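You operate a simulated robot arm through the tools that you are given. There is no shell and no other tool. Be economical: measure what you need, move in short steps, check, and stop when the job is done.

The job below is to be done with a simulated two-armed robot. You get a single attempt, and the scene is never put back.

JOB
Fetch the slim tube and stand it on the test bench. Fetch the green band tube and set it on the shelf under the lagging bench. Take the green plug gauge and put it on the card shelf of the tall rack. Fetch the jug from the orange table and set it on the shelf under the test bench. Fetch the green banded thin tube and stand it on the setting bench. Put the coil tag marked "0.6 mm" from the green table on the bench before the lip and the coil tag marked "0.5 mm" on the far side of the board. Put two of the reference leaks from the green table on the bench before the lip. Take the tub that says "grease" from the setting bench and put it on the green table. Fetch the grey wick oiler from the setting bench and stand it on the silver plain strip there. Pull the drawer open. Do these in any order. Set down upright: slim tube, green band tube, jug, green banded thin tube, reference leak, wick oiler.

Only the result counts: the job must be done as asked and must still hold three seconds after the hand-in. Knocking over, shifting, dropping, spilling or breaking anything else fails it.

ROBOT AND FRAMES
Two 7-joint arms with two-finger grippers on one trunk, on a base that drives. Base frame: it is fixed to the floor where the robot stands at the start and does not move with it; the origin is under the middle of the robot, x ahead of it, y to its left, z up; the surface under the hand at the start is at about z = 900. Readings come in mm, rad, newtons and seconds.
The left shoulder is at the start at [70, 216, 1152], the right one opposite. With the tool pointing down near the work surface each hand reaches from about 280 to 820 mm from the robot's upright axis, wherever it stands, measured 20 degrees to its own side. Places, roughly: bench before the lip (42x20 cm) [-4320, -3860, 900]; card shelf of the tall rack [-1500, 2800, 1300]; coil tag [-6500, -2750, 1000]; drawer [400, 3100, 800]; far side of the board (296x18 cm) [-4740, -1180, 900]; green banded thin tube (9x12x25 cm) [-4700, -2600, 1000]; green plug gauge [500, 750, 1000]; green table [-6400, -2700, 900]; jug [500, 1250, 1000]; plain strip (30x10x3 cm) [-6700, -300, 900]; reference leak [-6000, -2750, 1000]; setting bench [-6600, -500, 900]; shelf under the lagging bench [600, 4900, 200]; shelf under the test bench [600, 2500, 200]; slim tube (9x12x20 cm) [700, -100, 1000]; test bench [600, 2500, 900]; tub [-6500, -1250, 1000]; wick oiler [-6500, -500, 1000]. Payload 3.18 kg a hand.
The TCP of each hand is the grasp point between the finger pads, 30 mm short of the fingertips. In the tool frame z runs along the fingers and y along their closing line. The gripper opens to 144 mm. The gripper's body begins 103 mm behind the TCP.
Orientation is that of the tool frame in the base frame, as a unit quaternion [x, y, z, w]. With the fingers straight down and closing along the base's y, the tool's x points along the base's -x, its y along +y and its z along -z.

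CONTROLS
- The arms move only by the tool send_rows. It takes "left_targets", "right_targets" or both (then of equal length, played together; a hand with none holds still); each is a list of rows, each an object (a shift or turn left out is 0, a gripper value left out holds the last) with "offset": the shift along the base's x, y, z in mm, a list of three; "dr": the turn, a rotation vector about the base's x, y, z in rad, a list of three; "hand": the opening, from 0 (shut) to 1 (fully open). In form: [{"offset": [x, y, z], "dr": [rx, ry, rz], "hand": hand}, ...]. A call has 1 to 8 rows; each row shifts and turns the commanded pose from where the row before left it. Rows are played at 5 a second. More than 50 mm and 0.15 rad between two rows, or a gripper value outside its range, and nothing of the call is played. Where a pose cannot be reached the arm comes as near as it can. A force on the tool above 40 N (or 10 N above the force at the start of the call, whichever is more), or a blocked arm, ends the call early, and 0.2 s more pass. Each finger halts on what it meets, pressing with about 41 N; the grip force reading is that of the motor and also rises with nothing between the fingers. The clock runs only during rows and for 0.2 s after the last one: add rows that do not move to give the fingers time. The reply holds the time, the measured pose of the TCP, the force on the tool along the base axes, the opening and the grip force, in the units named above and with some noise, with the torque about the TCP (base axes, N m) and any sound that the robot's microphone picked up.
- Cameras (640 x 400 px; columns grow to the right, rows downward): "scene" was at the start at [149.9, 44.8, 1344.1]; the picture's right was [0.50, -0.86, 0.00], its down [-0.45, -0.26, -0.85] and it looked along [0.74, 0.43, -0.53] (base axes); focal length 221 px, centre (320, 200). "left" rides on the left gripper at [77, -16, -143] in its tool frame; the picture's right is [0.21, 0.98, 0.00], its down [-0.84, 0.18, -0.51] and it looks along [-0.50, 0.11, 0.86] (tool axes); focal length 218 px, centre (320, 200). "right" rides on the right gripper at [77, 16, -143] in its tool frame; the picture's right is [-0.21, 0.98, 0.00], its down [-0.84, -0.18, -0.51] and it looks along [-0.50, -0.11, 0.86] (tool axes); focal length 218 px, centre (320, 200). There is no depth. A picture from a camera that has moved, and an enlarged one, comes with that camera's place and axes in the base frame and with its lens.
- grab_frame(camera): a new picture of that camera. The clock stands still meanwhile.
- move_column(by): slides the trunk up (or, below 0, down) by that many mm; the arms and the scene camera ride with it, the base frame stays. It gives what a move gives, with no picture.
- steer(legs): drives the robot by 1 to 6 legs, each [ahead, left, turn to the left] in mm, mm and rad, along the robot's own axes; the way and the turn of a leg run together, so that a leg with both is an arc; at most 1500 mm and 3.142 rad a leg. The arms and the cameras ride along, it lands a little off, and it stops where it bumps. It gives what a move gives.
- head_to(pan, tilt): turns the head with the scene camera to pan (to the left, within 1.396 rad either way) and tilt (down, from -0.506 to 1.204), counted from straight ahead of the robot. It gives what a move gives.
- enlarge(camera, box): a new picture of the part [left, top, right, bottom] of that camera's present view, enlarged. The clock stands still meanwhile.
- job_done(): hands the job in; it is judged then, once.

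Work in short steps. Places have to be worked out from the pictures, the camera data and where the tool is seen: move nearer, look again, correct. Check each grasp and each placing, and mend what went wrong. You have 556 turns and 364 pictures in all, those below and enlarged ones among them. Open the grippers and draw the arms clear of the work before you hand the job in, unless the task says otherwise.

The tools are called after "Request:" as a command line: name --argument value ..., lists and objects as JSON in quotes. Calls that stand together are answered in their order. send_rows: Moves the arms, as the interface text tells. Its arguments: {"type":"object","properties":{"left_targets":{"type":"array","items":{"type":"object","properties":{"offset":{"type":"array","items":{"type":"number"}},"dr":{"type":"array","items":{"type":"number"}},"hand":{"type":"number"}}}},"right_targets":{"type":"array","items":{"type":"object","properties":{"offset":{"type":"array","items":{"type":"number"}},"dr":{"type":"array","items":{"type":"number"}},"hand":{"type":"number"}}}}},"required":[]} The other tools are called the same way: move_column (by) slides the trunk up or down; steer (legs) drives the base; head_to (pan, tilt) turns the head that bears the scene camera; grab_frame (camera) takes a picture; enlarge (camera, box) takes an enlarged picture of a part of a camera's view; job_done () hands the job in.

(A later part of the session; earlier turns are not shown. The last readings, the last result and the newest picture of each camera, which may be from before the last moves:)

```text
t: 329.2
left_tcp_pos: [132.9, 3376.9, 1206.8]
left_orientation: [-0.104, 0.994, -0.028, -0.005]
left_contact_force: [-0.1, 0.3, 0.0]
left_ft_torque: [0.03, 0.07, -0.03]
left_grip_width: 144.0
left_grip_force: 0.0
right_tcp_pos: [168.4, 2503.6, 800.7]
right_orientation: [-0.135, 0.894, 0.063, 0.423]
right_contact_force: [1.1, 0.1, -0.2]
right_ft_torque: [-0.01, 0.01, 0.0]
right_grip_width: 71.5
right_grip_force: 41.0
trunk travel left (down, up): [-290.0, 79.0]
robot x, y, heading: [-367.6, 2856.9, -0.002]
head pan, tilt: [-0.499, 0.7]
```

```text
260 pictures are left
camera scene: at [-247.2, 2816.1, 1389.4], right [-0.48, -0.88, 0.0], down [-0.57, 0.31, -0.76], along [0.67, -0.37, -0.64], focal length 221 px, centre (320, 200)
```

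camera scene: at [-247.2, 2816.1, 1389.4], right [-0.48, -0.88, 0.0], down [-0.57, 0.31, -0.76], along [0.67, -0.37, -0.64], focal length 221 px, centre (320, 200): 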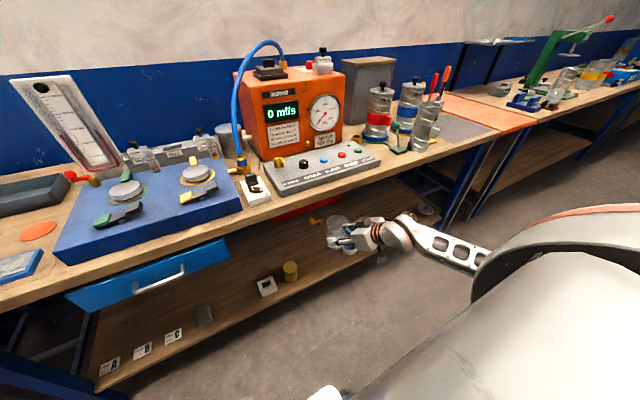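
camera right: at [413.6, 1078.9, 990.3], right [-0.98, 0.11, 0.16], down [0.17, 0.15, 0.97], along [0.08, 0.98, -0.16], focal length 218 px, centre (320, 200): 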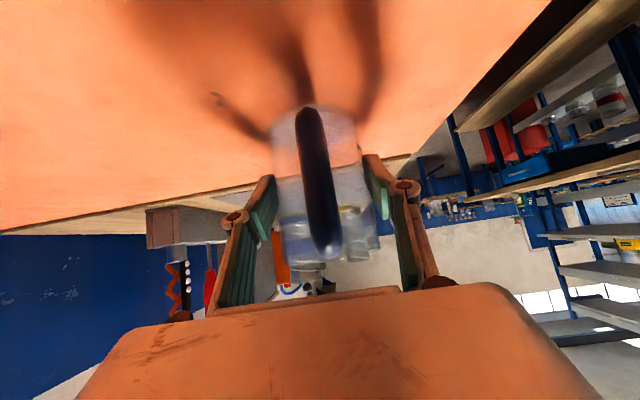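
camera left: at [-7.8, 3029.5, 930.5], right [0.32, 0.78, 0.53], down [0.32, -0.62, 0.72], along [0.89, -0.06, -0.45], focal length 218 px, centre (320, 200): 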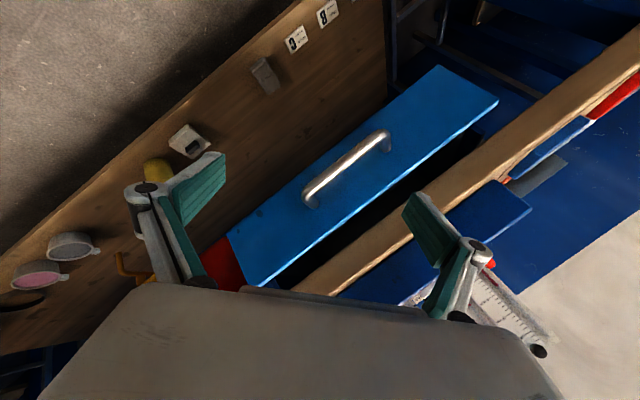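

Continue lowering to z≈400.

Request:
send_rows --right_targets '[{"offset": [0, 0, -48]}, {"offset": [0, 0, -48]}, {"offset": [0, 0, -48]}, {"offset": [0, 0, -48]}, {"offset": [0, 0, -48]}, {"offset": [0, 0, -48]}, {"offset": [0, 0, -48]}, {"offset": [0, 0, -48]}]'

Request:
grab_frame --camera "scene"

Request:
grab_frame --camera "right"

```text
t: 331.0
left_tcp_pos: [133.3, 3378.2, 1204.7]
left_orientation: [-0.104, 0.994, -0.028, -0.006]
left_contact_force: [1.2, 0.1, -0.7]
left_ft_torque: [-0.05, 0.06, 0.0]
left_grip_width: 143.8
left_grip_force: 0.1
right_tcp_pos: [166.8, 2505.6, 427.5]
right_orientation: [-0.136, 0.895, 0.061, 0.421]
right_contact_force: [-1.5, -1.1, -0.7]
right_ft_torque: [0.12, -0.08, 0.13]
right_grip_width: 71.6
right_grip_force: 41.2
right hand out of reach, approached as far as the arm can: row 8
trunk travel left (down, up): [-290.0, 79.0]
robot x, y, heading: [-370.9, 2856.5, -0.001]
head pan, tilt: [-0.499, 0.7]
```

```text
259 pictures are left
camera scene: at [-246.6, 2818.0, 1389.2], right [-0.48, -0.88, 0.0], down [-0.57, 0.31, -0.77], along [0.67, -0.37, -0.64], focal length 221 px, centre (320, 200)
```

scene: 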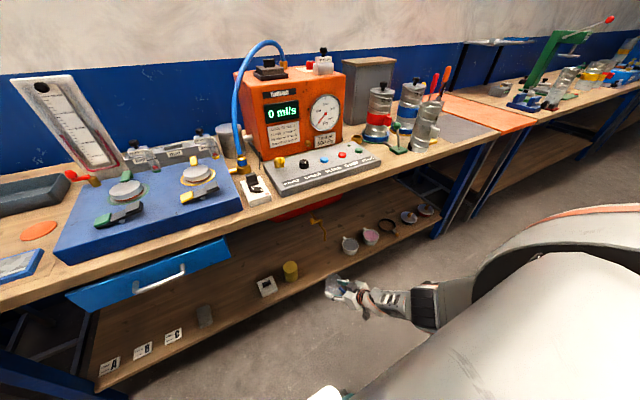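

```text
258 pictures are left
camera right: at [9.9, 2474.5, 459.4], right [-0.16, 0.97, 0.16], down [0.19, -0.12, 0.97], along [0.97, 0.19, -0.17], focal length 218 px, centre (320, 200)
```

right: 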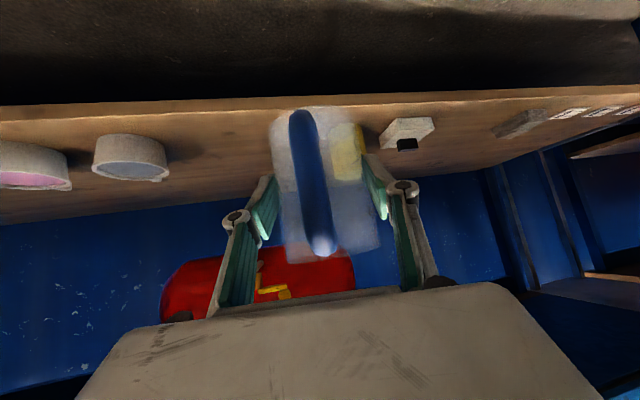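

Lower the trunk 90 so the jug base is ~30 mm above shelf level, then look.

Request:
move_column --by -85

Request:
grab_frame --camera "right"

```text
t: 332.0
left_tcp_pos: [115.7, 3397.8, 1041.1]
left_orientation: [-0.13, 0.985, -0.007, -0.112]
left_contact_force: [-0.6, -0.6, 0.2]
left_ft_torque: [0.04, -0.06, 0.0]
left_grip_width: 144.0
left_grip_force: 0.0
right_tcp_pos: [158.0, 2506.3, 339.9]
right_orientation: [-0.137, 0.897, 0.065, 0.414]
right_contact_force: [0.2, 0.2, -0.8]
right_ft_torque: [-0.01, 0.06, 0.01]
right_grip_width: 71.3
right_grip_force: 40.9
trunk travel left (down, up): [-213.0, 157.0]
robot x, y, heading: [-364.2, 2858.1, 0.002]
head pan, tilt: [-0.499, 0.7]
stopped: the arm was blocked; the commanded pose is now the measured one
```

```text
257 pictures are left
camera right: at [1.8, 2474.9, 374.1], right [-0.16, 0.97, 0.16], down [0.21, -0.13, 0.97], along [0.96, 0.19, -0.18], focal length 218 px, centre (320, 200)
```

right: 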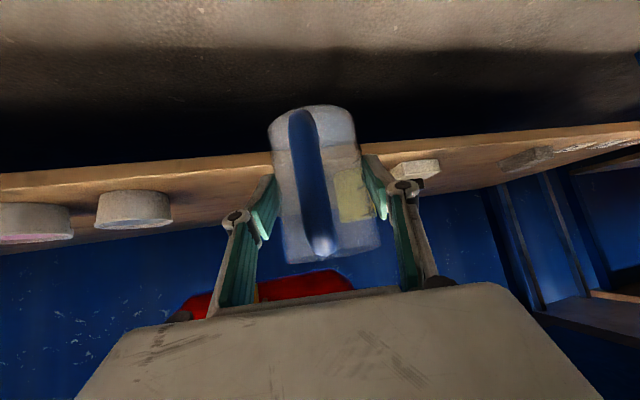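

Left arm reported a block; check it before driving forward.

Request:
head_to --pan 0.9 --tilt 0.6

Request:
grab_frame --camera "scene"

```text
t: 333.5
left_tcp_pos: [114.1, 3396.2, 1040.5]
left_orientation: [-0.13, 0.985, -0.008, -0.111]
left_contact_force: [0.1, -0.3, -0.1]
left_ft_torque: [-0.01, 0.02, 0.0]
left_grip_width: 144.1
left_grip_force: 0.0
right_tcp_pos: [159.9, 2505.6, 340.8]
right_orientation: [-0.136, 0.897, 0.064, 0.415]
right_contact_force: [-0.5, -0.8, -1.2]
right_ft_torque: [0.03, -0.02, 0.01]
right_grip_width: 71.7
right_grip_force: 41.3
trunk travel left (down, up): [-213.0, 157.0]
robot x, y, heading: [-371.3, 2856.4, 0.001]
head pan, tilt: [0.901, 0.6]
```

```text
256 pictures are left
camera scene: at [-227.9, 2925.7, 1317.9], right [0.78, -0.62, 0.0], down [-0.35, -0.44, -0.83], along [0.51, 0.65, -0.56], focal length 221 px, centre (320, 200)
```

scene: 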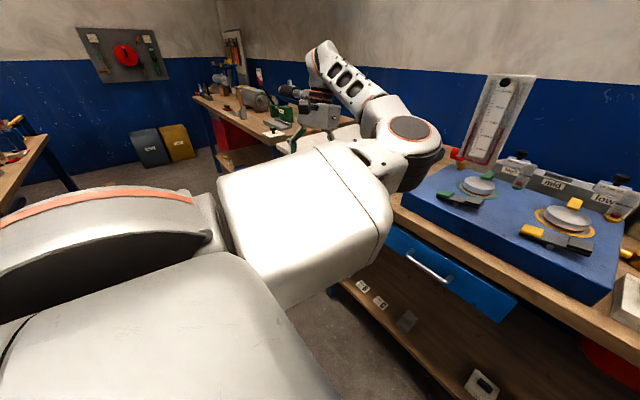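

The left elbow points forward over the bench. Raise and re-level the left hand so the elbow lifts before driving in.

Request:
send_rows --left_targets '[{"offset": [15, -20, 40], "dr": [0.003, -0.044, -0.052]}, {"offset": [15, -20, 40], "dr": [0.003, -0.044, -0.052]}, {"offset": [15, -20, 40], "dr": [0.003, -0.044, -0.052]}, {"offset": [15, -20, 40], "dr": [0.003, -0.044, -0.052]}, {"offset": [15, -20, 40], "dr": [0.003, -0.044, -0.052]}, {"offset": [20, -20, 40]}]'

Request:
grab_frame --camera "scene"

```text
t: 334.1
left_tcp_pos: [112.7, 3389.3, 1019.0]
left_orientation: [-0.117, 0.975, 0.007, -0.188]
left_contact_force: [0.0, 0.1, 0.2]
left_ft_torque: [0.02, -0.06, 0.0]
left_grip_width: 143.8
left_grip_force: 0.1
right_tcp_pos: [158.8, 2507.0, 340.5]
right_orientation: [-0.137, 0.897, 0.065, 0.414]
right_contact_force: [-0.9, 0.4, -0.8]
right_ft_torque: [0.01, 0.01, -0.03]
right_grip_width: 71.5
right_grip_force: 41.1
trunk travel left (down, up): [-213.0, 157.0]
robot x, y, heading: [-368.5, 2856.1, 0.004]
head pan, tilt: [0.901, 0.6]
stopped in row 3 (left hand): the arm was blocked; the commanded pose is now the measured one
```

```text
255 pictures are left
camera scene: at [-228.6, 2925.9, 1317.9], right [0.78, -0.62, 0.0], down [-0.35, -0.44, -0.83], along [0.51, 0.65, -0.56], focal length 221 px, centre (320, 200)
```

scene: 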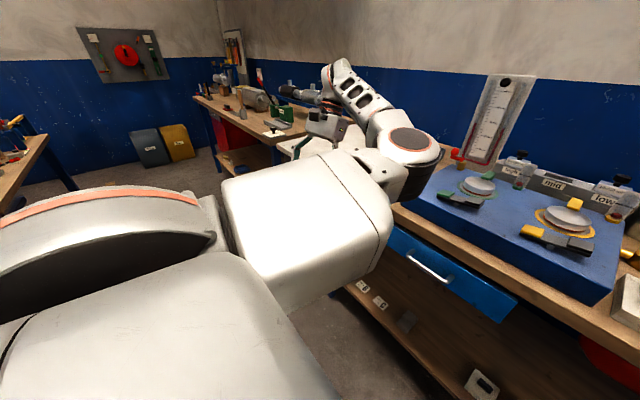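

The arm needs extension to unfold: move the left hand forward and up without rotation.

Request:
send_rows --left_targets '[{"offset": [35, 0, 10]}, {"offset": [35, 0, 15]}, {"offset": [35, 0, 20]}, {"offset": [35, 0, 25]}, {"offset": [35, 0, 30]}, {"offset": [30, 0, 35]}]'

Request:
grab_frame --camera "scene"

```text
t: 335.5
left_tcp_pos: [238.6, 3386.8, 1077.9]
left_orientation: [-0.11, 0.976, 0.009, -0.186]
left_contact_force: [-0.2, 0.2, 0.2]
left_ft_torque: [-0.02, 0.01, -0.03]
left_grip_width: 144.1
left_grip_force: 0.0
left hand out of reach, approached as far as the arm can: row 4, 5, 6
right_tcp_pos: [158.0, 2507.3, 340.8]
right_orientation: [-0.136, 0.898, 0.064, 0.414]
right_contact_force: [-0.4, -0.3, -1.5]
right_ft_torque: [0.03, -0.01, -0.01]
right_grip_width: 71.5
right_grip_force: 40.6
trunk travel left (down, up): [-213.0, 157.0]
robot x, y, heading: [-371.6, 2856.4, -0.002]
head pan, tilt: [0.901, 0.6]
```

```text
254 pictures are left
camera scene: at [-227.8, 2925.7, 1317.9], right [0.78, -0.62, 0.0], down [-0.35, -0.44, -0.82], along [0.51, 0.65, -0.57], focal length 221 px, centre (320, 200)
```

scene: 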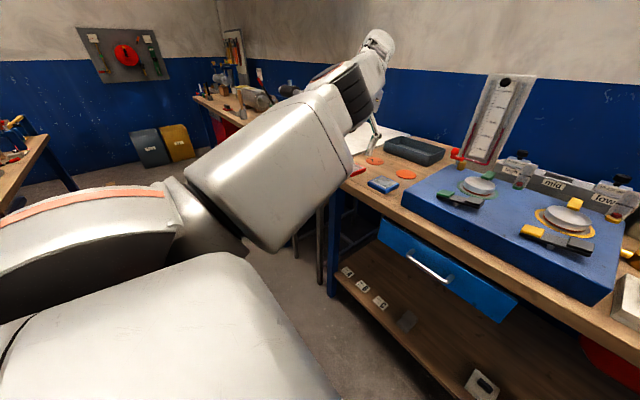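

Arm extended and elbow up now. Level the left tool, raising slightly.

Request:
send_rows --left_targets '[{"offset": [0, 0, 10], "dr": [-0.0045, -0.093, -0.055]}, {"offset": [0, 0, 15], "dr": [-0.0045, -0.093, -0.055]}, {"offset": [0, 0, 15], "dr": [-0.0045, -0.093, -0.055]}, {"offset": [0, 0, 15], "dr": [-0.0045, -0.093, -0.055]}]'

Request:
grab_frame --camera "scene"

```text
t: 336.7
left_tcp_pos: [226.1, 3412.9, 1098.2]
left_orientation: [-0.028, 0.997, -0.068, -0.004]
left_contact_force: [0.3, 0.4, 0.6]
left_ft_torque: [-0.01, 0.01, 0.01]
left_grip_width: 144.3
left_grip_force: 0.0
right_tcp_pos: [158.0, 2506.2, 340.5]
right_orientation: [-0.137, 0.897, 0.064, 0.414]
right_contact_force: [0.1, 0.4, -0.6]
right_ft_torque: [-0.03, 0.01, 0.01]
right_grip_width: 71.1
right_grip_force: 40.7
trunk travel left (down, up): [-213.0, 157.0]
robot x, y, heading: [-366.8, 2857.2, 0.001]
head pan, tilt: [0.901, 0.6]
stopped in row 4 (left hand): the arm was blocked; the commanded pose is now the measured one
```

```text
253 pictures are left
camera scene: at [-227.8, 2926.3, 1317.8], right [0.78, -0.62, 0.0], down [-0.35, -0.44, -0.82], along [0.51, 0.65, -0.57], focal length 221 px, centre (320, 200)
```

scene: 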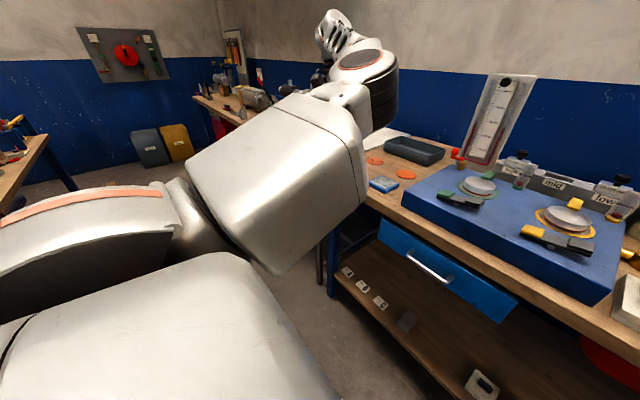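

Elbow is high and away from the manometer. Drive forward 150 then check the jug view.

Request:
steer --legs '[[150, 0, 0]]'

Request:
grab_frame --camera "right"

Request:
grab_frame --camera "scene"

```text
t: 338.1
left_tcp_pos: [375.2, 3409.0, 1097.5]
left_orientation: [-0.027, 0.997, -0.066, -0.004]
left_contact_force: [0.4, 0.2, -0.2]
left_ft_torque: [0.03, 0.01, -0.01]
left_grip_width: 144.0
left_grip_force: 0.1
right_tcp_pos: [307.7, 2506.0, 340.3]
right_orientation: [-0.136, 0.898, 0.064, 0.414]
right_contact_force: [0.5, -0.2, -1.4]
right_ft_torque: [0.0, 0.0, -0.01]
right_grip_width: 71.4
right_grip_force: 41.2
trunk travel left (down, up): [-213.0, 157.0]
robot x, y, heading: [-222.5, 2858.2, 0.002]
head pan, tilt: [0.901, 0.6]
```

```text
252 pictures are left
camera right: at [151.0, 2474.3, 374.6], right [-0.16, 0.97, 0.16], down [0.21, -0.13, 0.97], along [0.96, 0.19, -0.18], focal length 218 px, centre (320, 200)
```

right: 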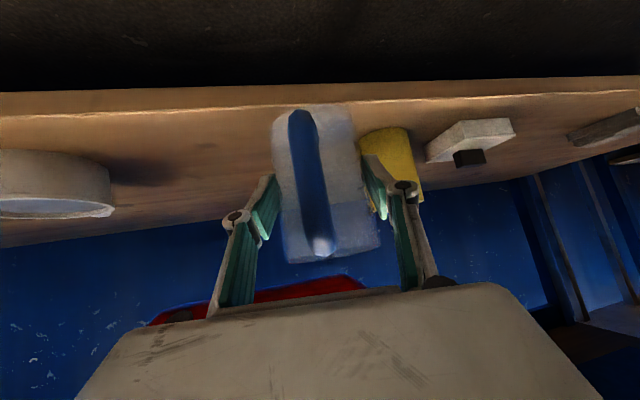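

```text
251 pictures are left
camera scene: at [-77.8, 2925.5, 1317.8], right [0.78, -0.62, 0.0], down [-0.35, -0.44, -0.82], along [0.51, 0.65, -0.57], focal length 221 px, centre (320, 200)
```

scene: 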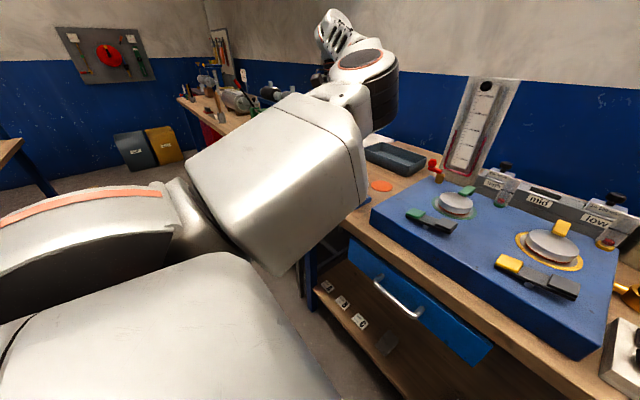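

Fine. Drive the remaining 100 mm and lower.

Request:
steer --legs '[[105, 0, 0]]'

Request:
send_rows --right_targets '[{"offset": [0, 0, -15]}, {"offset": [0, 0, -12]}, {"offset": [0, 0, -6]}, {"offset": [0, 0, -4]}]'

```text
t: 339.2
left_tcp_pos: [479.2, 3410.4, 1098.0]
left_orientation: [-0.027, 0.997, -0.067, -0.004]
left_contact_force: [0.6, -0.3, -0.2]
left_ft_torque: [0.02, 0.05, -0.01]
left_grip_width: 143.9
left_grip_force: 0.0
right_tcp_pos: [408.3, 2505.3, 339.2]
right_orientation: [-0.135, 0.898, 0.064, 0.414]
right_contact_force: [0.8, 0.5, -1.9]
right_ft_torque: [-0.02, -0.01, 0.0]
right_grip_width: 71.5
right_grip_force: 41.0
trunk travel left (down, up): [-213.0, 157.0]
robot x, y, heading: [-113.6, 2855.3, -0.003]
head pan, tilt: [0.901, 0.6]
```

```text
t: 340.2
left_tcp_pos: [478.4, 3410.4, 1099.1]
left_orientation: [-0.027, 0.997, -0.067, -0.003]
left_contact_force: [-0.4, -0.8, 0.0]
left_ft_torque: [0.02, 0.04, 0.0]
left_grip_width: 143.6
left_grip_force: 0.1
right_tcp_pos: [409.9, 2506.1, 329.0]
right_orientation: [-0.134, 0.898, 0.063, 0.415]
right_contact_force: [-0.4, -0.1, -0.3]
right_ft_torque: [0.01, 0.02, 0.02]
right_grip_width: 71.2
right_grip_force: 40.7
right hand out of reach, approached as far as the arm can: row 1, 2, 3, 4
trunk travel left (down, up): [-213.0, 157.0]
robot x, y, heading: [-120.3, 2856.1, -0.002]
head pan, tilt: [0.901, 0.6]
```

Use the trunk for the last bit: −25 then check force.

Request:
move_column --by -25

Request:
grab_frame --camera "right"

```text
t: 341.0
left_tcp_pos: [471.4, 3418.8, 1067.6]
left_orientation: [-0.037, 0.997, -0.073, -0.007]
left_contact_force: [0.5, -0.7, 0.6]
left_ft_torque: [0.06, 0.0, -0.03]
left_grip_width: 144.2
left_grip_force: 0.1
right_tcp_pos: [409.3, 2507.4, 303.7]
right_orientation: [-0.135, 0.898, 0.064, 0.415]
right_contact_force: [-3.6, 0.2, 8.6]
right_ft_torque: [0.27, -0.23, 0.11]
right_grip_width: 71.5
right_grip_force: 41.3
trunk travel left (down, up): [-188.0, 182.0]
robot x, y, heading: [-117.5, 2856.5, 0.002]
head pan, tilt: [0.901, 0.6]
```

```text
250 pictures are left
camera right: at [253.1, 2475.9, 339.0], right [-0.16, 0.97, 0.16], down [0.21, -0.13, 0.97], along [0.97, 0.19, -0.18], focal length 218 px, centre (320, 200)
```

right: 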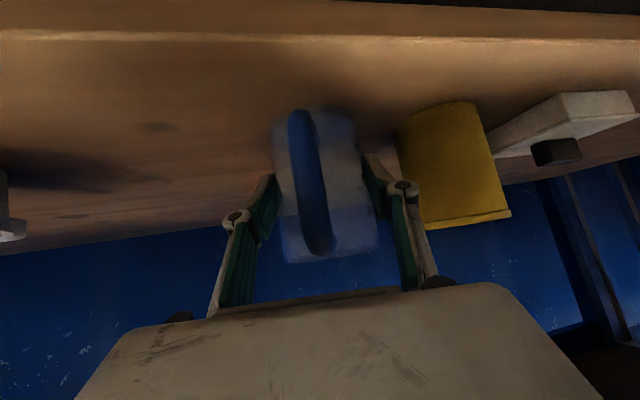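

Contact felt (≈10 N). Release gently to 92 mm.

Request:
send_rows --right_targets '[{"hand": 0.54}, {"hand": 0.6}, {"hand": 0.64}, {"hand": 0.64}]'

Request:
grab_frame --camera "right"

```text
t: 342.0
left_tcp_pos: [473.7, 3418.8, 1069.6]
left_orientation: [-0.036, 0.997, -0.072, -0.004]
left_contact_force: [0.0, 0.3, -0.4]
left_ft_torque: [-0.01, 0.0, 0.02]
left_grip_width: 143.9
left_grip_force: 0.0
right_tcp_pos: [411.2, 2507.2, 304.1]
right_orientation: [-0.136, 0.897, 0.065, 0.415]
right_contact_force: [0.5, -0.3, 1.3]
right_ft_torque: [-0.03, 0.0, -0.01]
right_grip_width: 91.9
right_grip_force: 0.1
trunk travel left (down, up): [-188.0, 182.0]
robot x, y, heading: [-117.3, 2853.5, -0.0]
head pan, tilt: [0.901, 0.6]
```

```text
249 pictures are left
camera right: at [253.5, 2475.8, 339.1], right [-0.16, 0.97, 0.16], down [0.21, -0.13, 0.97], along [0.97, 0.19, -0.18], focal length 218 px, centre (320, 200)
```

right: 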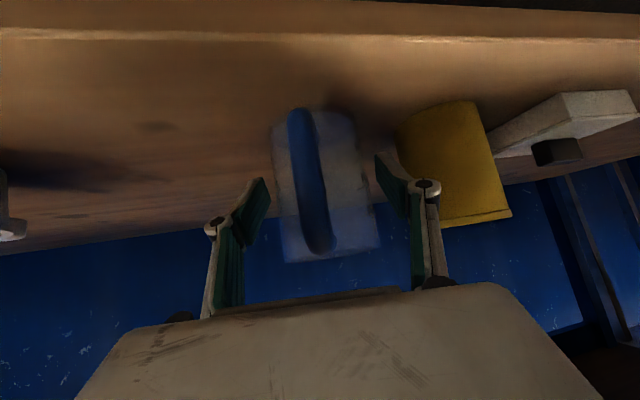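

Retreat along the tool's own direction (back with a slight right shift).

Request:
steer --legs '[[-200, -62, 0]]'

Request:
grab_frame --camera "right"

```text
t: 343.6
left_tcp_pos: [272.0, 3353.3, 1069.8]
left_orientation: [-0.032, 0.997, -0.074, -0.003]
left_contact_force: [0.7, -0.5, 0.3]
left_ft_torque: [0.01, -0.06, 0.01]
left_grip_width: 143.9
left_grip_force: 0.0
right_tcp_pos: [206.7, 2443.0, 305.2]
right_orientation: [-0.135, 0.897, 0.064, 0.416]
right_contact_force: [-0.5, 1.1, -0.8]
right_ft_torque: [0.01, 0.03, 0.0]
right_grip_width: 92.2
right_grip_force: 0.1
trunk travel left (down, up): [-188.0, 182.0]
robot x, y, heading: [-321.1, 2792.4, -0.007]
head pan, tilt: [0.901, 0.6]
```

```text
248 pictures are left
camera right: at [50.3, 2413.4, 339.3], right [-0.16, 0.97, 0.16], down [0.21, -0.13, 0.97], along [0.97, 0.19, -0.18], focal length 218 px, centre (320, 200)
```

right: 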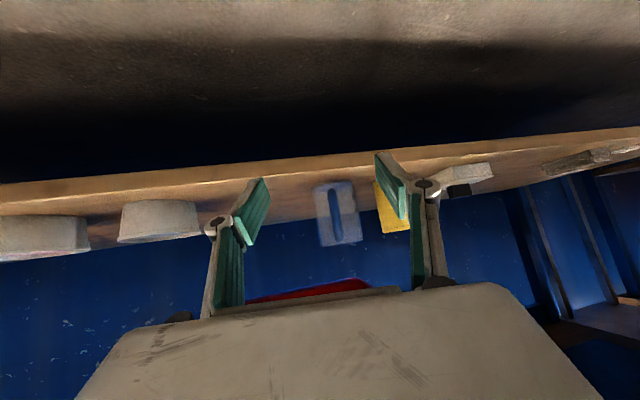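

Jug stands. Use the right hand, already low, for the drawer: raise it and turn to horizontal with vertical closing (11 rows).

Request:
send_rows --right_targets '[{"offset": [-5, 0, 45], "dr": [-0.126, -0.069, 0.0286], "hand": 0.5}, {"offset": [-5, 0, 45], "dr": [-0.126, -0.069, 0.0286]}, {"offset": [-5, 0, 45], "dr": [-0.126, -0.069, 0.0286]}, {"offset": [-5, 0, 45], "dr": [-0.126, -0.069, 0.0286]}, {"offset": [-5, 0, 45], "dr": [-0.126, -0.069, 0.0286]}, {"offset": [-5, 0, 45], "dr": [-0.126, -0.069, 0.0286]}]'

Request:
send_rows --right_targets '[{"offset": [-5, 0, 45], "dr": [-0.126, -0.069, 0.0286]}, {"offset": [-5, 0, 45], "dr": [-0.126, -0.069, 0.0286]}, {"offset": [0, 0, 45], "dr": [-0.126, -0.069, 0.0286]}, {"offset": [0, 0, 45], "dr": [-0.126, -0.069, 0.0286]}, {"offset": [0, 0, 45], "dr": [-0.126, -0.069, 0.0286]}]'

Request:
steer --legs '[[-20, 300, 0.007], [0, 290, 0]]'

Request:
grab_frame --camera "right"

```text
t: 345.0
left_tcp_pos: [272.2, 3355.6, 1069.4]
left_orientation: [-0.034, 0.997, -0.075, -0.003]
left_contact_force: [-0.2, -0.4, -0.7]
left_ft_torque: [0.0, 0.0, 0.01]
left_grip_width: 143.8
left_grip_force: 0.1
right_tcp_pos: [205.7, 2238.4, 392.2]
right_orientation: [-0.296, 0.81, -0.135, 0.489]
right_contact_force: [0.0, 0.1, -0.7]
right_ft_torque: [-0.01, 0.01, 0.01]
right_grip_width: 71.8
right_grip_force: 0.1
right hand out of reach, approached as far as the arm can: row 1, 2, 3, 4, 5, 6
trunk travel left (down, up): [-188.0, 182.0]
robot x, y, heading: [-322.9, 2795.9, -0.003]
head pan, tilt: [0.901, 0.6]
```

```text
t: 346.2
left_tcp_pos: [271.9, 3355.6, 1069.6]
left_orientation: [-0.035, 0.997, -0.075, -0.003]
left_contact_force: [-0.2, 0.7, 0.3]
left_ft_torque: [0.0, 0.01, 0.02]
left_grip_width: 144.1
left_grip_force: 0.0
right_tcp_pos: [148.7, 1996.9, 579.9]
right_orientation: [-0.419, 0.68, -0.311, 0.515]
right_contact_force: [-0.4, 0.4, -0.2]
right_ft_torque: [-0.05, 0.01, -0.01]
right_grip_width: 72.1
right_grip_force: 0.0
right hand out of reach, approached as far as the arm can: row 1, 2, 3, 4, 5
trunk travel left (down, up): [-188.0, 182.0]
robot x, y, heading: [-321.1, 2795.4, -0.003]
head pan, tilt: [0.901, 0.6]
```

```text
t: 352.2
left_tcp_pos: [245.7, 3948.8, 1069.5]
left_orientation: [-0.037, 0.996, -0.076, -0.002]
left_contact_force: [0.6, -0.3, 0.3]
left_ft_torque: [0.0, -0.01, 0.02]
left_grip_width: 144.1
left_grip_force: 0.1
right_tcp_pos: [133.3, 2589.4, 580.8]
right_orientation: [-0.421, 0.678, -0.31, 0.516]
right_contact_force: [0.3, 0.8, 0.2]
right_ft_torque: [0.0, 0.02, 0.02]
right_grip_width: 71.8
right_grip_force: 0.0
trunk travel left (down, up): [-188.0, 182.0]
robot x, y, heading: [-348.7, 3385.8, 0.009]
head pan, tilt: [0.901, 0.6]
```

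```text
247 pictures are left
camera right: at [-17.5, 2527.4, 572.3], right [-0.22, 0.63, -0.74], down [-0.35, 0.66, 0.66], along [0.91, 0.41, 0.07], focal length 218 px, centre (320, 200)
```

right: 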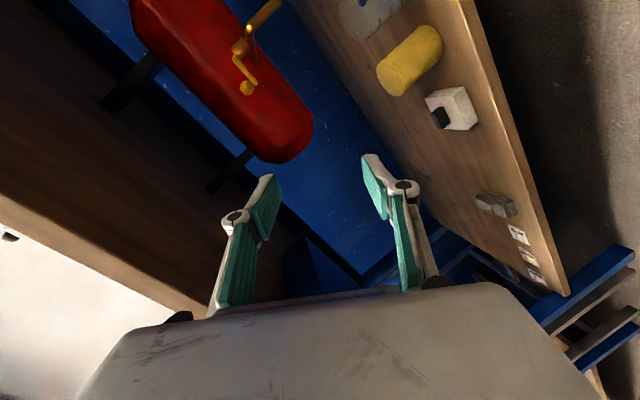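

The arm swung outward. Bring it in toward y≈3050 and up to z≈800 with the remaining rotation.

Request:
send_rows --right_targets '[{"offset": [0, 43, 22], "dr": [-0.078, -0.046, 0.009]}, {"offset": [0, 43, 22], "dr": [-0.078, -0.046, 0.009]}, {"offset": [0, 43, 22], "dr": [-0.078, -0.046, 0.009]}, {"offset": [0, 43, 22], "dr": [-0.078, -0.046, 0.009]}, {"offset": [0, 43, 22], "dr": [-0.078, -0.046, 0.009]}, {"offset": [0, 43, 22], "dr": [-0.078, -0.046, 0.009]}, {"offset": [0, 43, 22]}, {"offset": [0, 43, 22]}]'

Request:
head_to --pan -0.6 --tilt 0.7

Request:
grab_frame --camera "scene"

```text
t: 354.0
left_tcp_pos: [246.3, 3948.8, 1069.6]
left_orientation: [-0.038, 0.996, -0.076, -0.003]
left_contact_force: [-0.3, -0.4, 0.0]
left_ft_torque: [0.01, 0.03, 0.03]
left_grip_width: 144.2
left_grip_force: 0.1
right_tcp_pos: [111.5, 2545.1, 645.1]
right_orientation: [-0.445, 0.636, -0.355, 0.522]
right_contact_force: [-0.5, -0.4, -0.7]
right_ft_torque: [0.0, -0.01, 0.0]
right_grip_width: 72.0
right_grip_force: 0.1
right hand out of reach, approached as far as the arm can: row 1, 2, 3, 4, 5, 6, 7, 8
trunk travel left (down, up): [-188.0, 182.0]
robot x, y, heading: [-341.8, 3384.1, 0.004]
head pan, tilt: [0.901, 0.6]
```

```text
t: 355.6
left_tcp_pos: [247.0, 3949.5, 1068.8]
left_orientation: [-0.039, 0.996, -0.076, -0.002]
left_contact_force: [-0.4, 0.8, 0.0]
left_ft_torque: [0.01, -0.03, -0.03]
left_grip_width: 143.7
left_grip_force: 0.0
right_tcp_pos: [112.1, 2545.8, 645.9]
right_orientation: [-0.444, 0.636, -0.355, 0.521]
right_contact_force: [-0.1, 0.1, 0.8]
right_ft_torque: [0.01, -0.02, -0.02]
right_grip_width: 72.2
right_grip_force: 0.0
trunk travel left (down, up): [-188.0, 182.0]
robot x, y, heading: [-343.9, 3385.9, 0.006]
head pan, tilt: [-0.6, 0.7]
```

```text
246 pictures are left
camera scene: at [-164.9, 3336.5, 1282.8], right [-0.56, -0.83, 0.0], down [-0.53, 0.36, -0.76], along [0.63, -0.43, -0.64], focal length 221 px, centre (320, 200)
```

scene: 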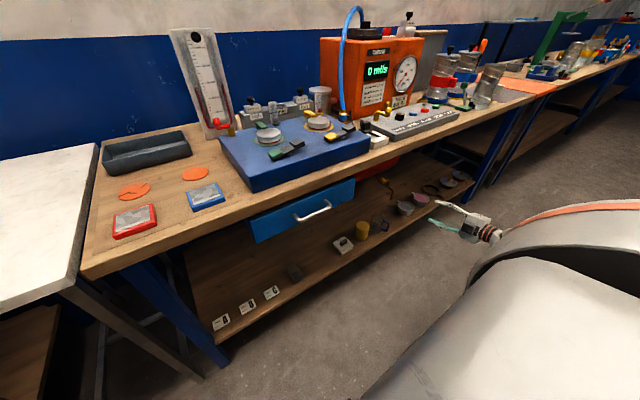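

That roll direction is out of the right wrist's range. Unroll (rotate back the other way) while bringing the hand in.

Request:
send_rows --right_targets '[{"offset": [0, 30, 10], "dr": [0.134, -0.0195, -0.015]}, {"offset": [0, 30, 10], "dr": [0.134, -0.0195, -0.015]}, {"offset": [0, 40, 15], "dr": [0.134, -0.0195, -0.015]}, {"offset": [0, 40, 15], "dr": [0.134, -0.0195, -0.015]}, {"offset": [0, 45, 15], "dr": [0.134, -0.0195, -0.015]}, {"offset": [0, 45, 15], "dr": [0.134, -0.0195, -0.015]}, {"offset": [0, 45, 15], "dr": [0.134, -0.0195, -0.015]}, {"offset": [0, 45, 15], "dr": [0.134, -0.0195, -0.015]}]'

Request:
grab_frame --camera "scene"

```text
t: 357.4
left_tcp_pos: [247.0, 3949.1, 1069.5]
left_orientation: [-0.039, 0.996, -0.076, -0.002]
left_contact_force: [0.1, -0.1, 1.5]
left_ft_torque: [-0.04, -0.01, -0.03]
left_grip_width: 144.1
left_grip_force: 0.1
right_tcp_pos: [112.2, 2866.7, 758.9]
right_orientation: [-0.052, 0.711, -0.041, 0.7]
right_contact_force: [-0.1, 0.3, 0.2]
right_ft_torque: [-0.01, -0.01, -0.02]
right_grip_width: 72.2
right_grip_force: 0.1
trunk travel left (down, up): [-188.0, 182.0]
robot x, y, heading: [-339.5, 3386.0, 0.0]
head pan, tilt: [-0.6, 0.7]
```

```text
245 pictures are left
camera scene: at [-164.9, 3337.0, 1282.8], right [-0.56, -0.83, 0.0], down [-0.53, 0.36, -0.77], along [0.63, -0.43, -0.64], focal length 221 px, centre (320, 200)
```

scene: 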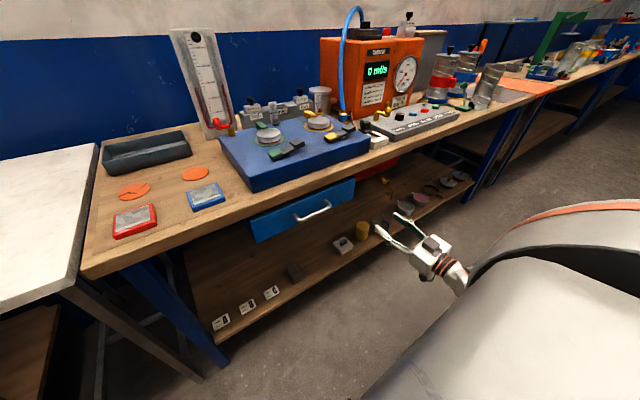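

That direction works. Continue rolling +90° and move toward y≈3058, z≈800.

Request:
send_rows --right_targets '[{"offset": [0, 24, 5], "dr": [0.145, 0, 0]}, {"offset": [0, 24, 5], "dr": [0.145, 0, 0]}, {"offset": [0, 24, 5], "dr": [0.145, 0, 0]}, {"offset": [0, 24, 5], "dr": [0.145, 0, 0]}, {"offset": [0, 24, 5], "dr": [0.145, 0, 0]}, {"offset": [0, 24, 5], "dr": [0.145, 0, 0]}, {"offset": [0, 24, 5], "dr": [0.145, 0, 0]}, {"offset": [0, 24, 5], "dr": [0.145, 0, 0]}]'

Request:
send_rows --right_targets '[{"dr": [0.145, 0, 0]}, {"dr": [0.145, 0, 0]}, {"dr": [0.12, 0, 0]}]'

Request:
grab_frame --camera "right"

```text
t: 359.2
left_tcp_pos: [245.3, 3948.5, 1069.6]
left_orientation: [-0.039, 0.996, -0.075, -0.003]
left_contact_force: [0.6, -0.5, -0.3]
left_ft_torque: [0.01, -0.01, 0.01]
left_grip_width: 144.0
left_grip_force: 0.0
right_tcp_pos: [113.7, 3059.0, 796.7]
right_orientation: [0.34, 0.617, 0.355, 0.614]
right_contact_force: [0.5, -0.4, -0.3]
right_ft_torque: [-0.01, -0.03, -0.03]
right_grip_width: 72.2
right_grip_force: 0.2
trunk travel left (down, up): [-188.0, 182.0]
robot x, y, heading: [-342.5, 3380.5, 0.005]
head pan, tilt: [-0.6, 0.7]
```

```text
t: 360.0
left_tcp_pos: [246.0, 3948.5, 1069.7]
left_orientation: [-0.038, 0.996, -0.075, -0.002]
left_contact_force: [-0.1, 0.5, -0.2]
left_ft_torque: [0.01, -0.01, -0.02]
left_grip_width: 144.1
left_grip_force: 0.0
right_tcp_pos: [112.6, 3059.5, 796.6]
right_orientation: [0.458, 0.532, 0.474, 0.531]
right_contact_force: [-0.6, -0.2, 0.6]
right_ft_torque: [0.03, -0.02, 0.0]
right_grip_width: 72.3
right_grip_force: 0.1
trunk travel left (down, up): [-188.0, 182.0]
robot x, y, heading: [-342.4, 3383.4, 0.003]
head pan, tilt: [-0.6, 0.7]
```

```text
244 pictures are left
camera right: at [-31.4, 3134.0, 801.8], right [-0.01, -0.08, 1.0], down [-0.49, -0.87, -0.07], along [0.87, -0.49, -0.03], focal length 218 px, centre (320, 200)
```

right: 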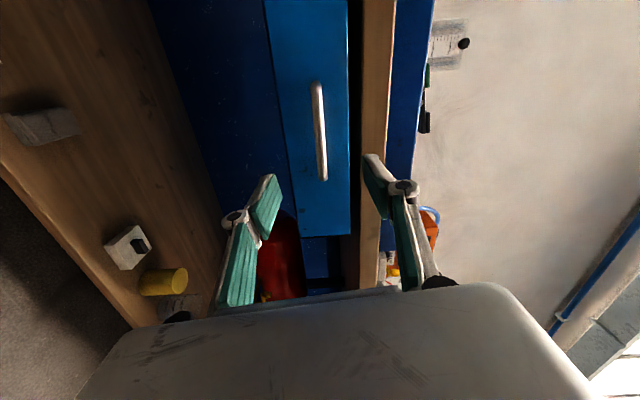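

Handle centre at ≈[279,3062,798]. Finish roll, narrow opening and advance 154 mm.

Request:
send_rows --right_targets '[{"offset": [25, 0, 1], "dr": [0.13, 0, 0], "hand": 0.35}, {"offset": [40, 0, 0]}, {"offset": [40, 0, 0]}, {"offset": [30, 0, 0]}, {"offset": [15, 0, 0]}]'

Request:
grab_frame --camera "right"

```text
t: 361.2
left_tcp_pos: [245.3, 3949.2, 1070.0]
left_orientation: [-0.039, 0.996, -0.076, -0.003]
left_contact_force: [-0.9, 0.2, 0.4]
left_ft_torque: [0.02, -0.02, 0.02]
left_grip_width: 144.2
left_grip_force: 0.1
right_tcp_pos: [264.1, 3056.8, 799.5]
right_orientation: [0.492, 0.5, 0.507, 0.5]
right_contact_force: [-0.1, 0.2, -0.2]
right_ft_torque: [0.0, 0.0, 0.02]
right_grip_width: 50.2
right_grip_force: 0.0
trunk travel left (down, up): [-188.0, 182.0]
robot x, y, heading: [-344.2, 3383.1, 0.002]
head pan, tilt: [-0.6, 0.7]
```

```text
243 pictures are left
camera right: at [118.5, 3132.3, 813.9], right [-0.01, -0.21, 0.98], down [-0.49, -0.85, -0.19], along [0.87, -0.48, -0.09], focal length 218 px, centre (320, 200)
```

right: 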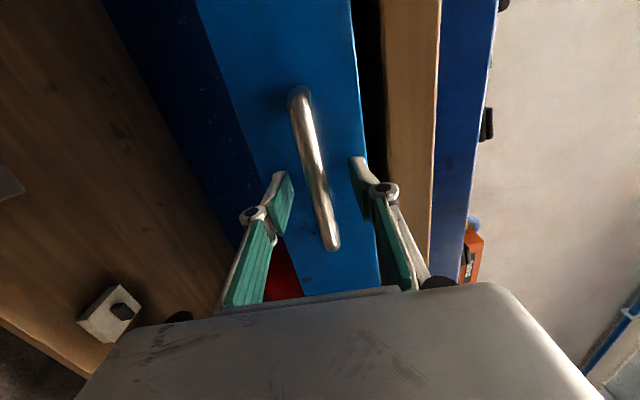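

Straddling the bar. Close and pull: arm first.

Request:
send_rows --right_targets '[{"hand": 0.1}, {"hand": 0}, {"hand": 0}]'

Request:
send_rows --right_targets '[{"offset": [-20, 0, 0]}, {"offset": [-25, 0, 0]}, {"offset": [-25, 0, 0]}, {"offset": [-25, 0, 0]}, {"offset": [-25, 0, 0]}]'

Request:
grab_frame --camera "scene"

```text
t: 362.0
left_tcp_pos: [246.2, 3949.9, 1070.0]
left_orientation: [-0.039, 0.996, -0.076, -0.002]
left_contact_force: [0.0, 0.6, 0.4]
left_ft_torque: [-0.01, -0.02, -0.01]
left_grip_width: 144.1
left_grip_force: 0.0
right_tcp_pos: [262.1, 3057.3, 799.2]
right_orientation: [0.492, 0.5, 0.507, 0.501]
right_contact_force: [0.6, -0.6, -0.8]
right_ft_torque: [0.18, 0.04, 0.02]
right_grip_width: 13.3
right_grip_force: 43.0
trunk travel left (down, up): [-188.0, 182.0]
robot x, y, heading: [-343.1, 3384.2, 0.003]
head pan, tilt: [-0.6, 0.7]
```

```text
t: 363.2
left_tcp_pos: [245.0, 3948.9, 1070.9]
left_orientation: [-0.039, 0.996, -0.076, -0.002]
left_contact_force: [0.2, 0.1, 0.8]
left_ft_torque: [0.02, -0.06, 0.02]
left_grip_width: 144.3
left_grip_force: 0.0
right_tcp_pos: [142.5, 3057.2, 800.9]
right_orientation: [0.491, 0.499, 0.507, 0.502]
right_contact_force: [-1.1, -4.9, 2.7]
right_ft_torque: [0.19, 0.04, -0.27]
right_grip_width: 12.9
right_grip_force: 43.0
trunk travel left (down, up): [-188.0, 182.0]
robot x, y, heading: [-343.0, 3387.4, 0.004]
head pan, tilt: [-0.6, 0.7]
```

```text
242 pictures are left
camera scene: at [-165.8, 3336.0, 1283.1], right [-0.56, -0.83, 0.0], down [-0.53, 0.36, -0.77], along [0.63, -0.43, -0.64], focal length 221 px, centre (320, 200)
```

scene: 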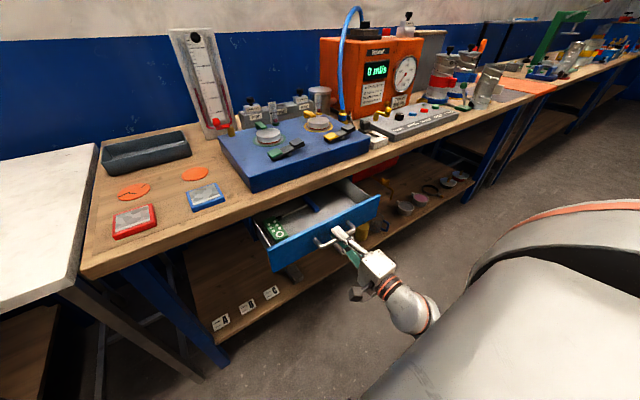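

Now pull with the base: back 95 mm, then 35 more by arm.

Request:
steer --legs '[[-95, 0, 0]]'

Request:
send_rows --right_targets '[{"offset": [-18, 0, 0]}, {"offset": [-12, 0, 0]}]'

Request:
grab_frame --camera "scene"

```text
t: 364.3
left_tcp_pos: [147.9, 3948.4, 1071.1]
left_orientation: [-0.04, 0.996, -0.075, -0.002]
left_contact_force: [-0.9, -0.2, 0.2]
left_ft_torque: [-0.04, -0.06, 0.04]
left_grip_width: 144.0
left_grip_force: 0.0
right_tcp_pos: [46.7, 3058.3, 799.1]
right_orientation: [0.49, 0.5, 0.508, 0.502]
right_contact_force: [0.2, -9.4, 8.1]
right_ft_torque: [0.2, -0.04, -0.48]
right_grip_width: 13.4
right_grip_force: 43.1
trunk travel left (down, up): [-188.0, 182.0]
robot x, y, heading: [-435.5, 3382.2, 0.007]
head pan, tilt: [-0.6, 0.7]
```

```text
t: 365.0
left_tcp_pos: [150.0, 3951.1, 1066.7]
left_orientation: [-0.041, 0.996, -0.076, -0.005]
left_contact_force: [0.5, -0.5, 0.4]
left_ft_torque: [0.01, 0.02, 0.01]
left_grip_width: 144.0
left_grip_force: 0.1
right_tcp_pos: [23.3, 3058.1, 799.8]
right_orientation: [0.489, 0.5, 0.508, 0.503]
right_contact_force: [21.6, -1.1, -4.1]
right_ft_torque: [0.25, -0.07, 0.05]
right_grip_width: 13.4
right_grip_force: 42.7
trunk travel left (down, up): [-188.0, 182.0]
robot x, y, heading: [-439.6, 3383.0, 0.006]
head pan, tilt: [-0.6, 0.7]
stopped in row 2 (right hand): the force on the tool passed its limit at 42 N (the readings are from after the stop); the commanded pose is now the measured one
```

```text
241 pictures are left
camera scene: at [-257.3, 3336.1, 1282.2], right [-0.56, -0.83, 0.0], down [-0.54, 0.36, -0.76], along [0.63, -0.43, -0.65], focal length 221 px, centre (320, 200)
```

scene: 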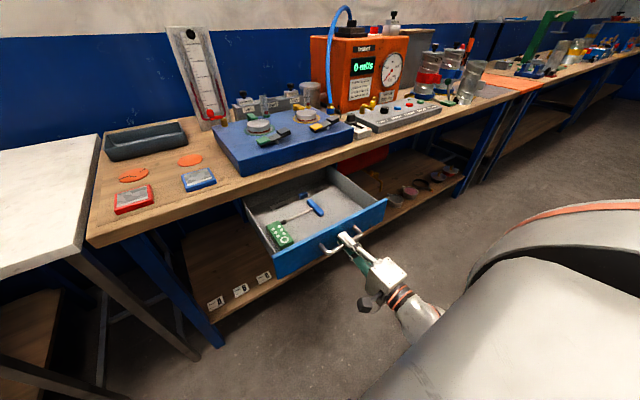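

Drawer fully open. Release, draw the hand back 45 mm, then move sideways away from the drawer.

Request:
send_rows --right_targets '[{"offset": [2, 0, 0], "hand": 0.25}, {"hand": 0.4}, {"hand": 0.4}, {"offset": [-25, 0, 0]}, {"offset": [-25, 0, 0]}]'

Request:
grab_frame --camera "scene"

```text
t: 366.2
left_tcp_pos: [147.6, 3950.3, 1068.4]
left_orientation: [-0.04, 0.996, -0.076, -0.003]
left_contact_force: [-0.2, 0.4, -0.1]
left_ft_torque: [0.01, -0.03, 0.02]
left_grip_width: 143.8
left_grip_force: 0.2
right_tcp_pos: [-28.8, 3057.9, 802.0]
right_orientation: [0.488, 0.499, 0.508, 0.504]
right_contact_force: [0.0, 1.0, 1.0]
right_ft_torque: [-0.01, 0.03, 0.0]
right_grip_width: 57.9
right_grip_force: 0.0
trunk travel left (down, up): [-188.0, 182.0]
robot x, y, heading: [-437.7, 3388.2, 0.006]
head pan, tilt: [-0.6, 0.7]
```

```text
240 pictures are left
camera scene: at [-260.4, 3336.3, 1282.8], right [-0.56, -0.83, 0.0], down [-0.53, 0.36, -0.77], along [0.63, -0.43, -0.64], focal length 221 px, centre (320, 200)
```

scene: 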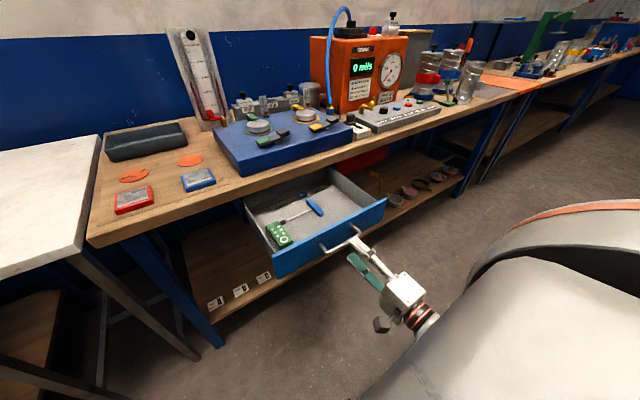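

Clear of the bar. Move sideways left 330 mm.

Request:
steer --legs '[[0, 150, -0.006], [60, 190, 0]]'

Request:
send_rows --right_targets '[{"offset": [30, 0, 30], "dr": [-0.145, 0, 0]}, {"offset": [30, 0, 35], "dr": [-0.145, 0, 0]}, {"offset": [30, 0, 35], "dr": [-0.145, 0, 0]}, {"offset": [30, 0, 35], "dr": [-0.145, 0, 0]}, {"offset": [20, 0, 40], "dr": [-0.145, 0, 0]}, {"offset": [10, 0, 40], "dr": [-0.145, 0, 0]}, {"offset": [0, 0, 40], "dr": [-0.145, 0, 0]}, {"offset": [0, 0, 40], "dr": [-0.145, 0, 0]}]'

Request:
grab_frame --camera "scene"

```text
t: 370.1
left_tcp_pos: [211.8, 4283.6, 1068.6]
left_orientation: [-0.036, 0.996, -0.077, -0.003]
left_contact_force: [-0.7, -0.5, 0.6]
left_ft_torque: [-0.01, -0.03, -0.01]
left_grip_width: 144.2
left_grip_force: 0.1
right_tcp_pos: [27.5, 3392.2, 802.3]
right_orientation: [0.49, 0.498, 0.506, 0.506]
right_contact_force: [-0.1, 0.8, -0.6]
right_ft_torque: [-0.02, 0.04, -0.02]
right_grip_width: 57.3
right_grip_force: 0.1
trunk travel left (down, up): [-188.0, 182.0]
robot x, y, heading: [-378.1, 3722.1, -0.003]
head pan, tilt: [-0.6, 0.7]
```

```text
t: 371.9
left_tcp_pos: [211.6, 4281.4, 1068.6]
left_orientation: [-0.037, 0.996, -0.076, -0.002]
left_contact_force: [-0.8, -0.6, 0.2]
left_ft_torque: [-0.02, 0.01, -0.03]
left_grip_width: 144.0
left_grip_force: 0.0
right_tcp_pos: [180.1, 3389.8, 968.5]
right_orientation: [0.095, 0.677, 0.208, 0.699]
right_contact_force: [0.2, 0.2, -0.1]
right_ft_torque: [0.0, -0.02, 0.01]
right_grip_width: 57.7
right_grip_force: 0.0
right hand out of reach, approached as far as the arm can: row 3, 4, 5, 6, 7, 8
trunk travel left (down, up): [-188.0, 182.0]
robot x, y, heading: [-380.5, 3719.9, -0.0]
head pan, tilt: [-0.6, 0.7]
```

```text
239 pictures are left
camera scene: at [-202.4, 3671.2, 1282.8], right [-0.57, -0.82, 0.0], down [-0.53, 0.36, -0.76], along [0.63, -0.43, -0.64], focal length 221 px, centre (320, 200)
```

scene: 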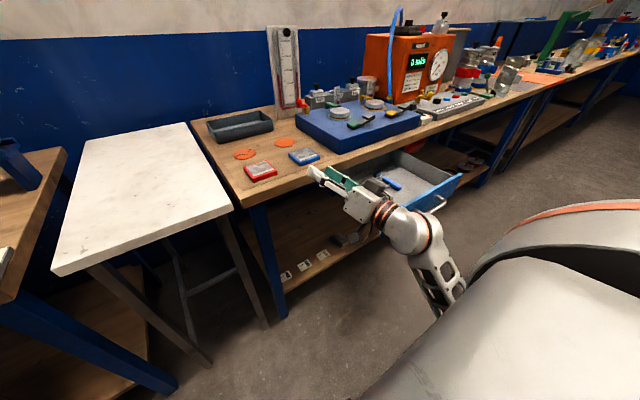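

Drawer remains open. Raise the trunk 150, then pitch the right hand down.

Request:
move_column --by 150

Request:
send_rows --right_targets '[{"offset": [20, 0, 25], "dr": [-0.039, 0.131, 0.018]}, {"offset": [20, 0, 25], "dr": [-0.039, 0.131, 0.018]}, {"offset": [20, 0, 25], "dr": [-0.039, 0.131, 0.018]}, {"offset": [20, 0, 25], "dr": [-0.039, 0.131, 0.018]}, {"offset": [20, 0, 25], "dr": [-0.039, 0.131, 0.018]}, {"offset": [0, 0, 20], "dr": [-0.039, 0.131, 0.018]}, {"offset": [0, 0, 0], "dr": [-0.039, 0.131, 0.018]}]'

Request:
grab_frame --camera "scene"

```text
t: 373.6
left_tcp_pos: [211.7, 4281.7, 1217.8]
left_orientation: [-0.036, 0.996, -0.076, -0.003]
left_contact_force: [0.4, -0.4, -0.2]
left_ft_torque: [-0.03, -0.02, -0.02]
left_grip_width: 144.1
left_grip_force: 0.1
right_tcp_pos: [179.8, 3392.0, 1119.2]
right_orientation: [0.092, 0.677, 0.215, 0.698]
right_contact_force: [-0.3, 0.1, 0.3]
right_ft_torque: [0.04, -0.05, 0.0]
right_grip_width: 57.7
right_grip_force: 0.0
trunk travel left (down, up): [-338.0, 32.0]
robot x, y, heading: [-376.6, 3720.1, -0.004]
head pan, tilt: [-0.6, 0.7]
```

```text
t: 375.2
left_tcp_pos: [211.2, 4282.6, 1219.0]
left_orientation: [-0.036, 0.996, -0.076, -0.004]
left_contact_force: [1.0, 1.1, -0.6]
left_ft_torque: [0.0, -0.02, 0.06]
left_grip_width: 143.5
left_grip_force: 0.1
right_tcp_pos: [235.4, 3389.9, 1219.6]
right_orientation: [0.042, 0.897, 0.161, 0.408]
right_contact_force: [0.6, 0.3, -0.4]
right_ft_torque: [0.01, -0.01, 0.02]
right_grip_width: 57.6
right_grip_force: 0.2
right hand out of reach, approached as far as the arm can: row 1, 2, 3
trunk travel left (down, up): [-338.0, 32.0]
robot x, y, heading: [-374.5, 3718.7, -0.003]
head pan, tilt: [-0.6, 0.7]
```

```text
238 pictures are left
camera scene: at [-268.9, 3671.8, 1437.5], right [-0.57, -0.82, 0.0], down [-0.53, 0.36, -0.76], along [0.63, -0.43, -0.64], focal length 221 px, centre (320, 200)
```

scene: 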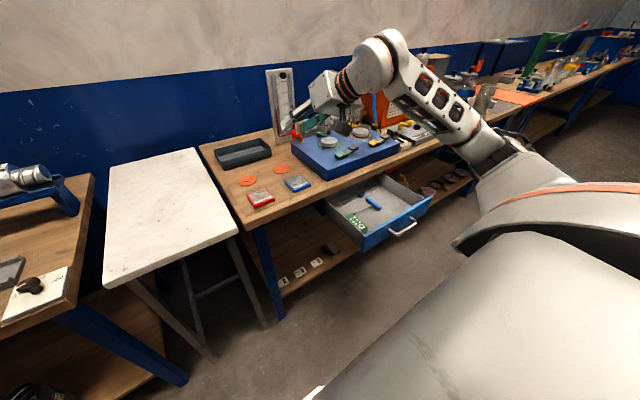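

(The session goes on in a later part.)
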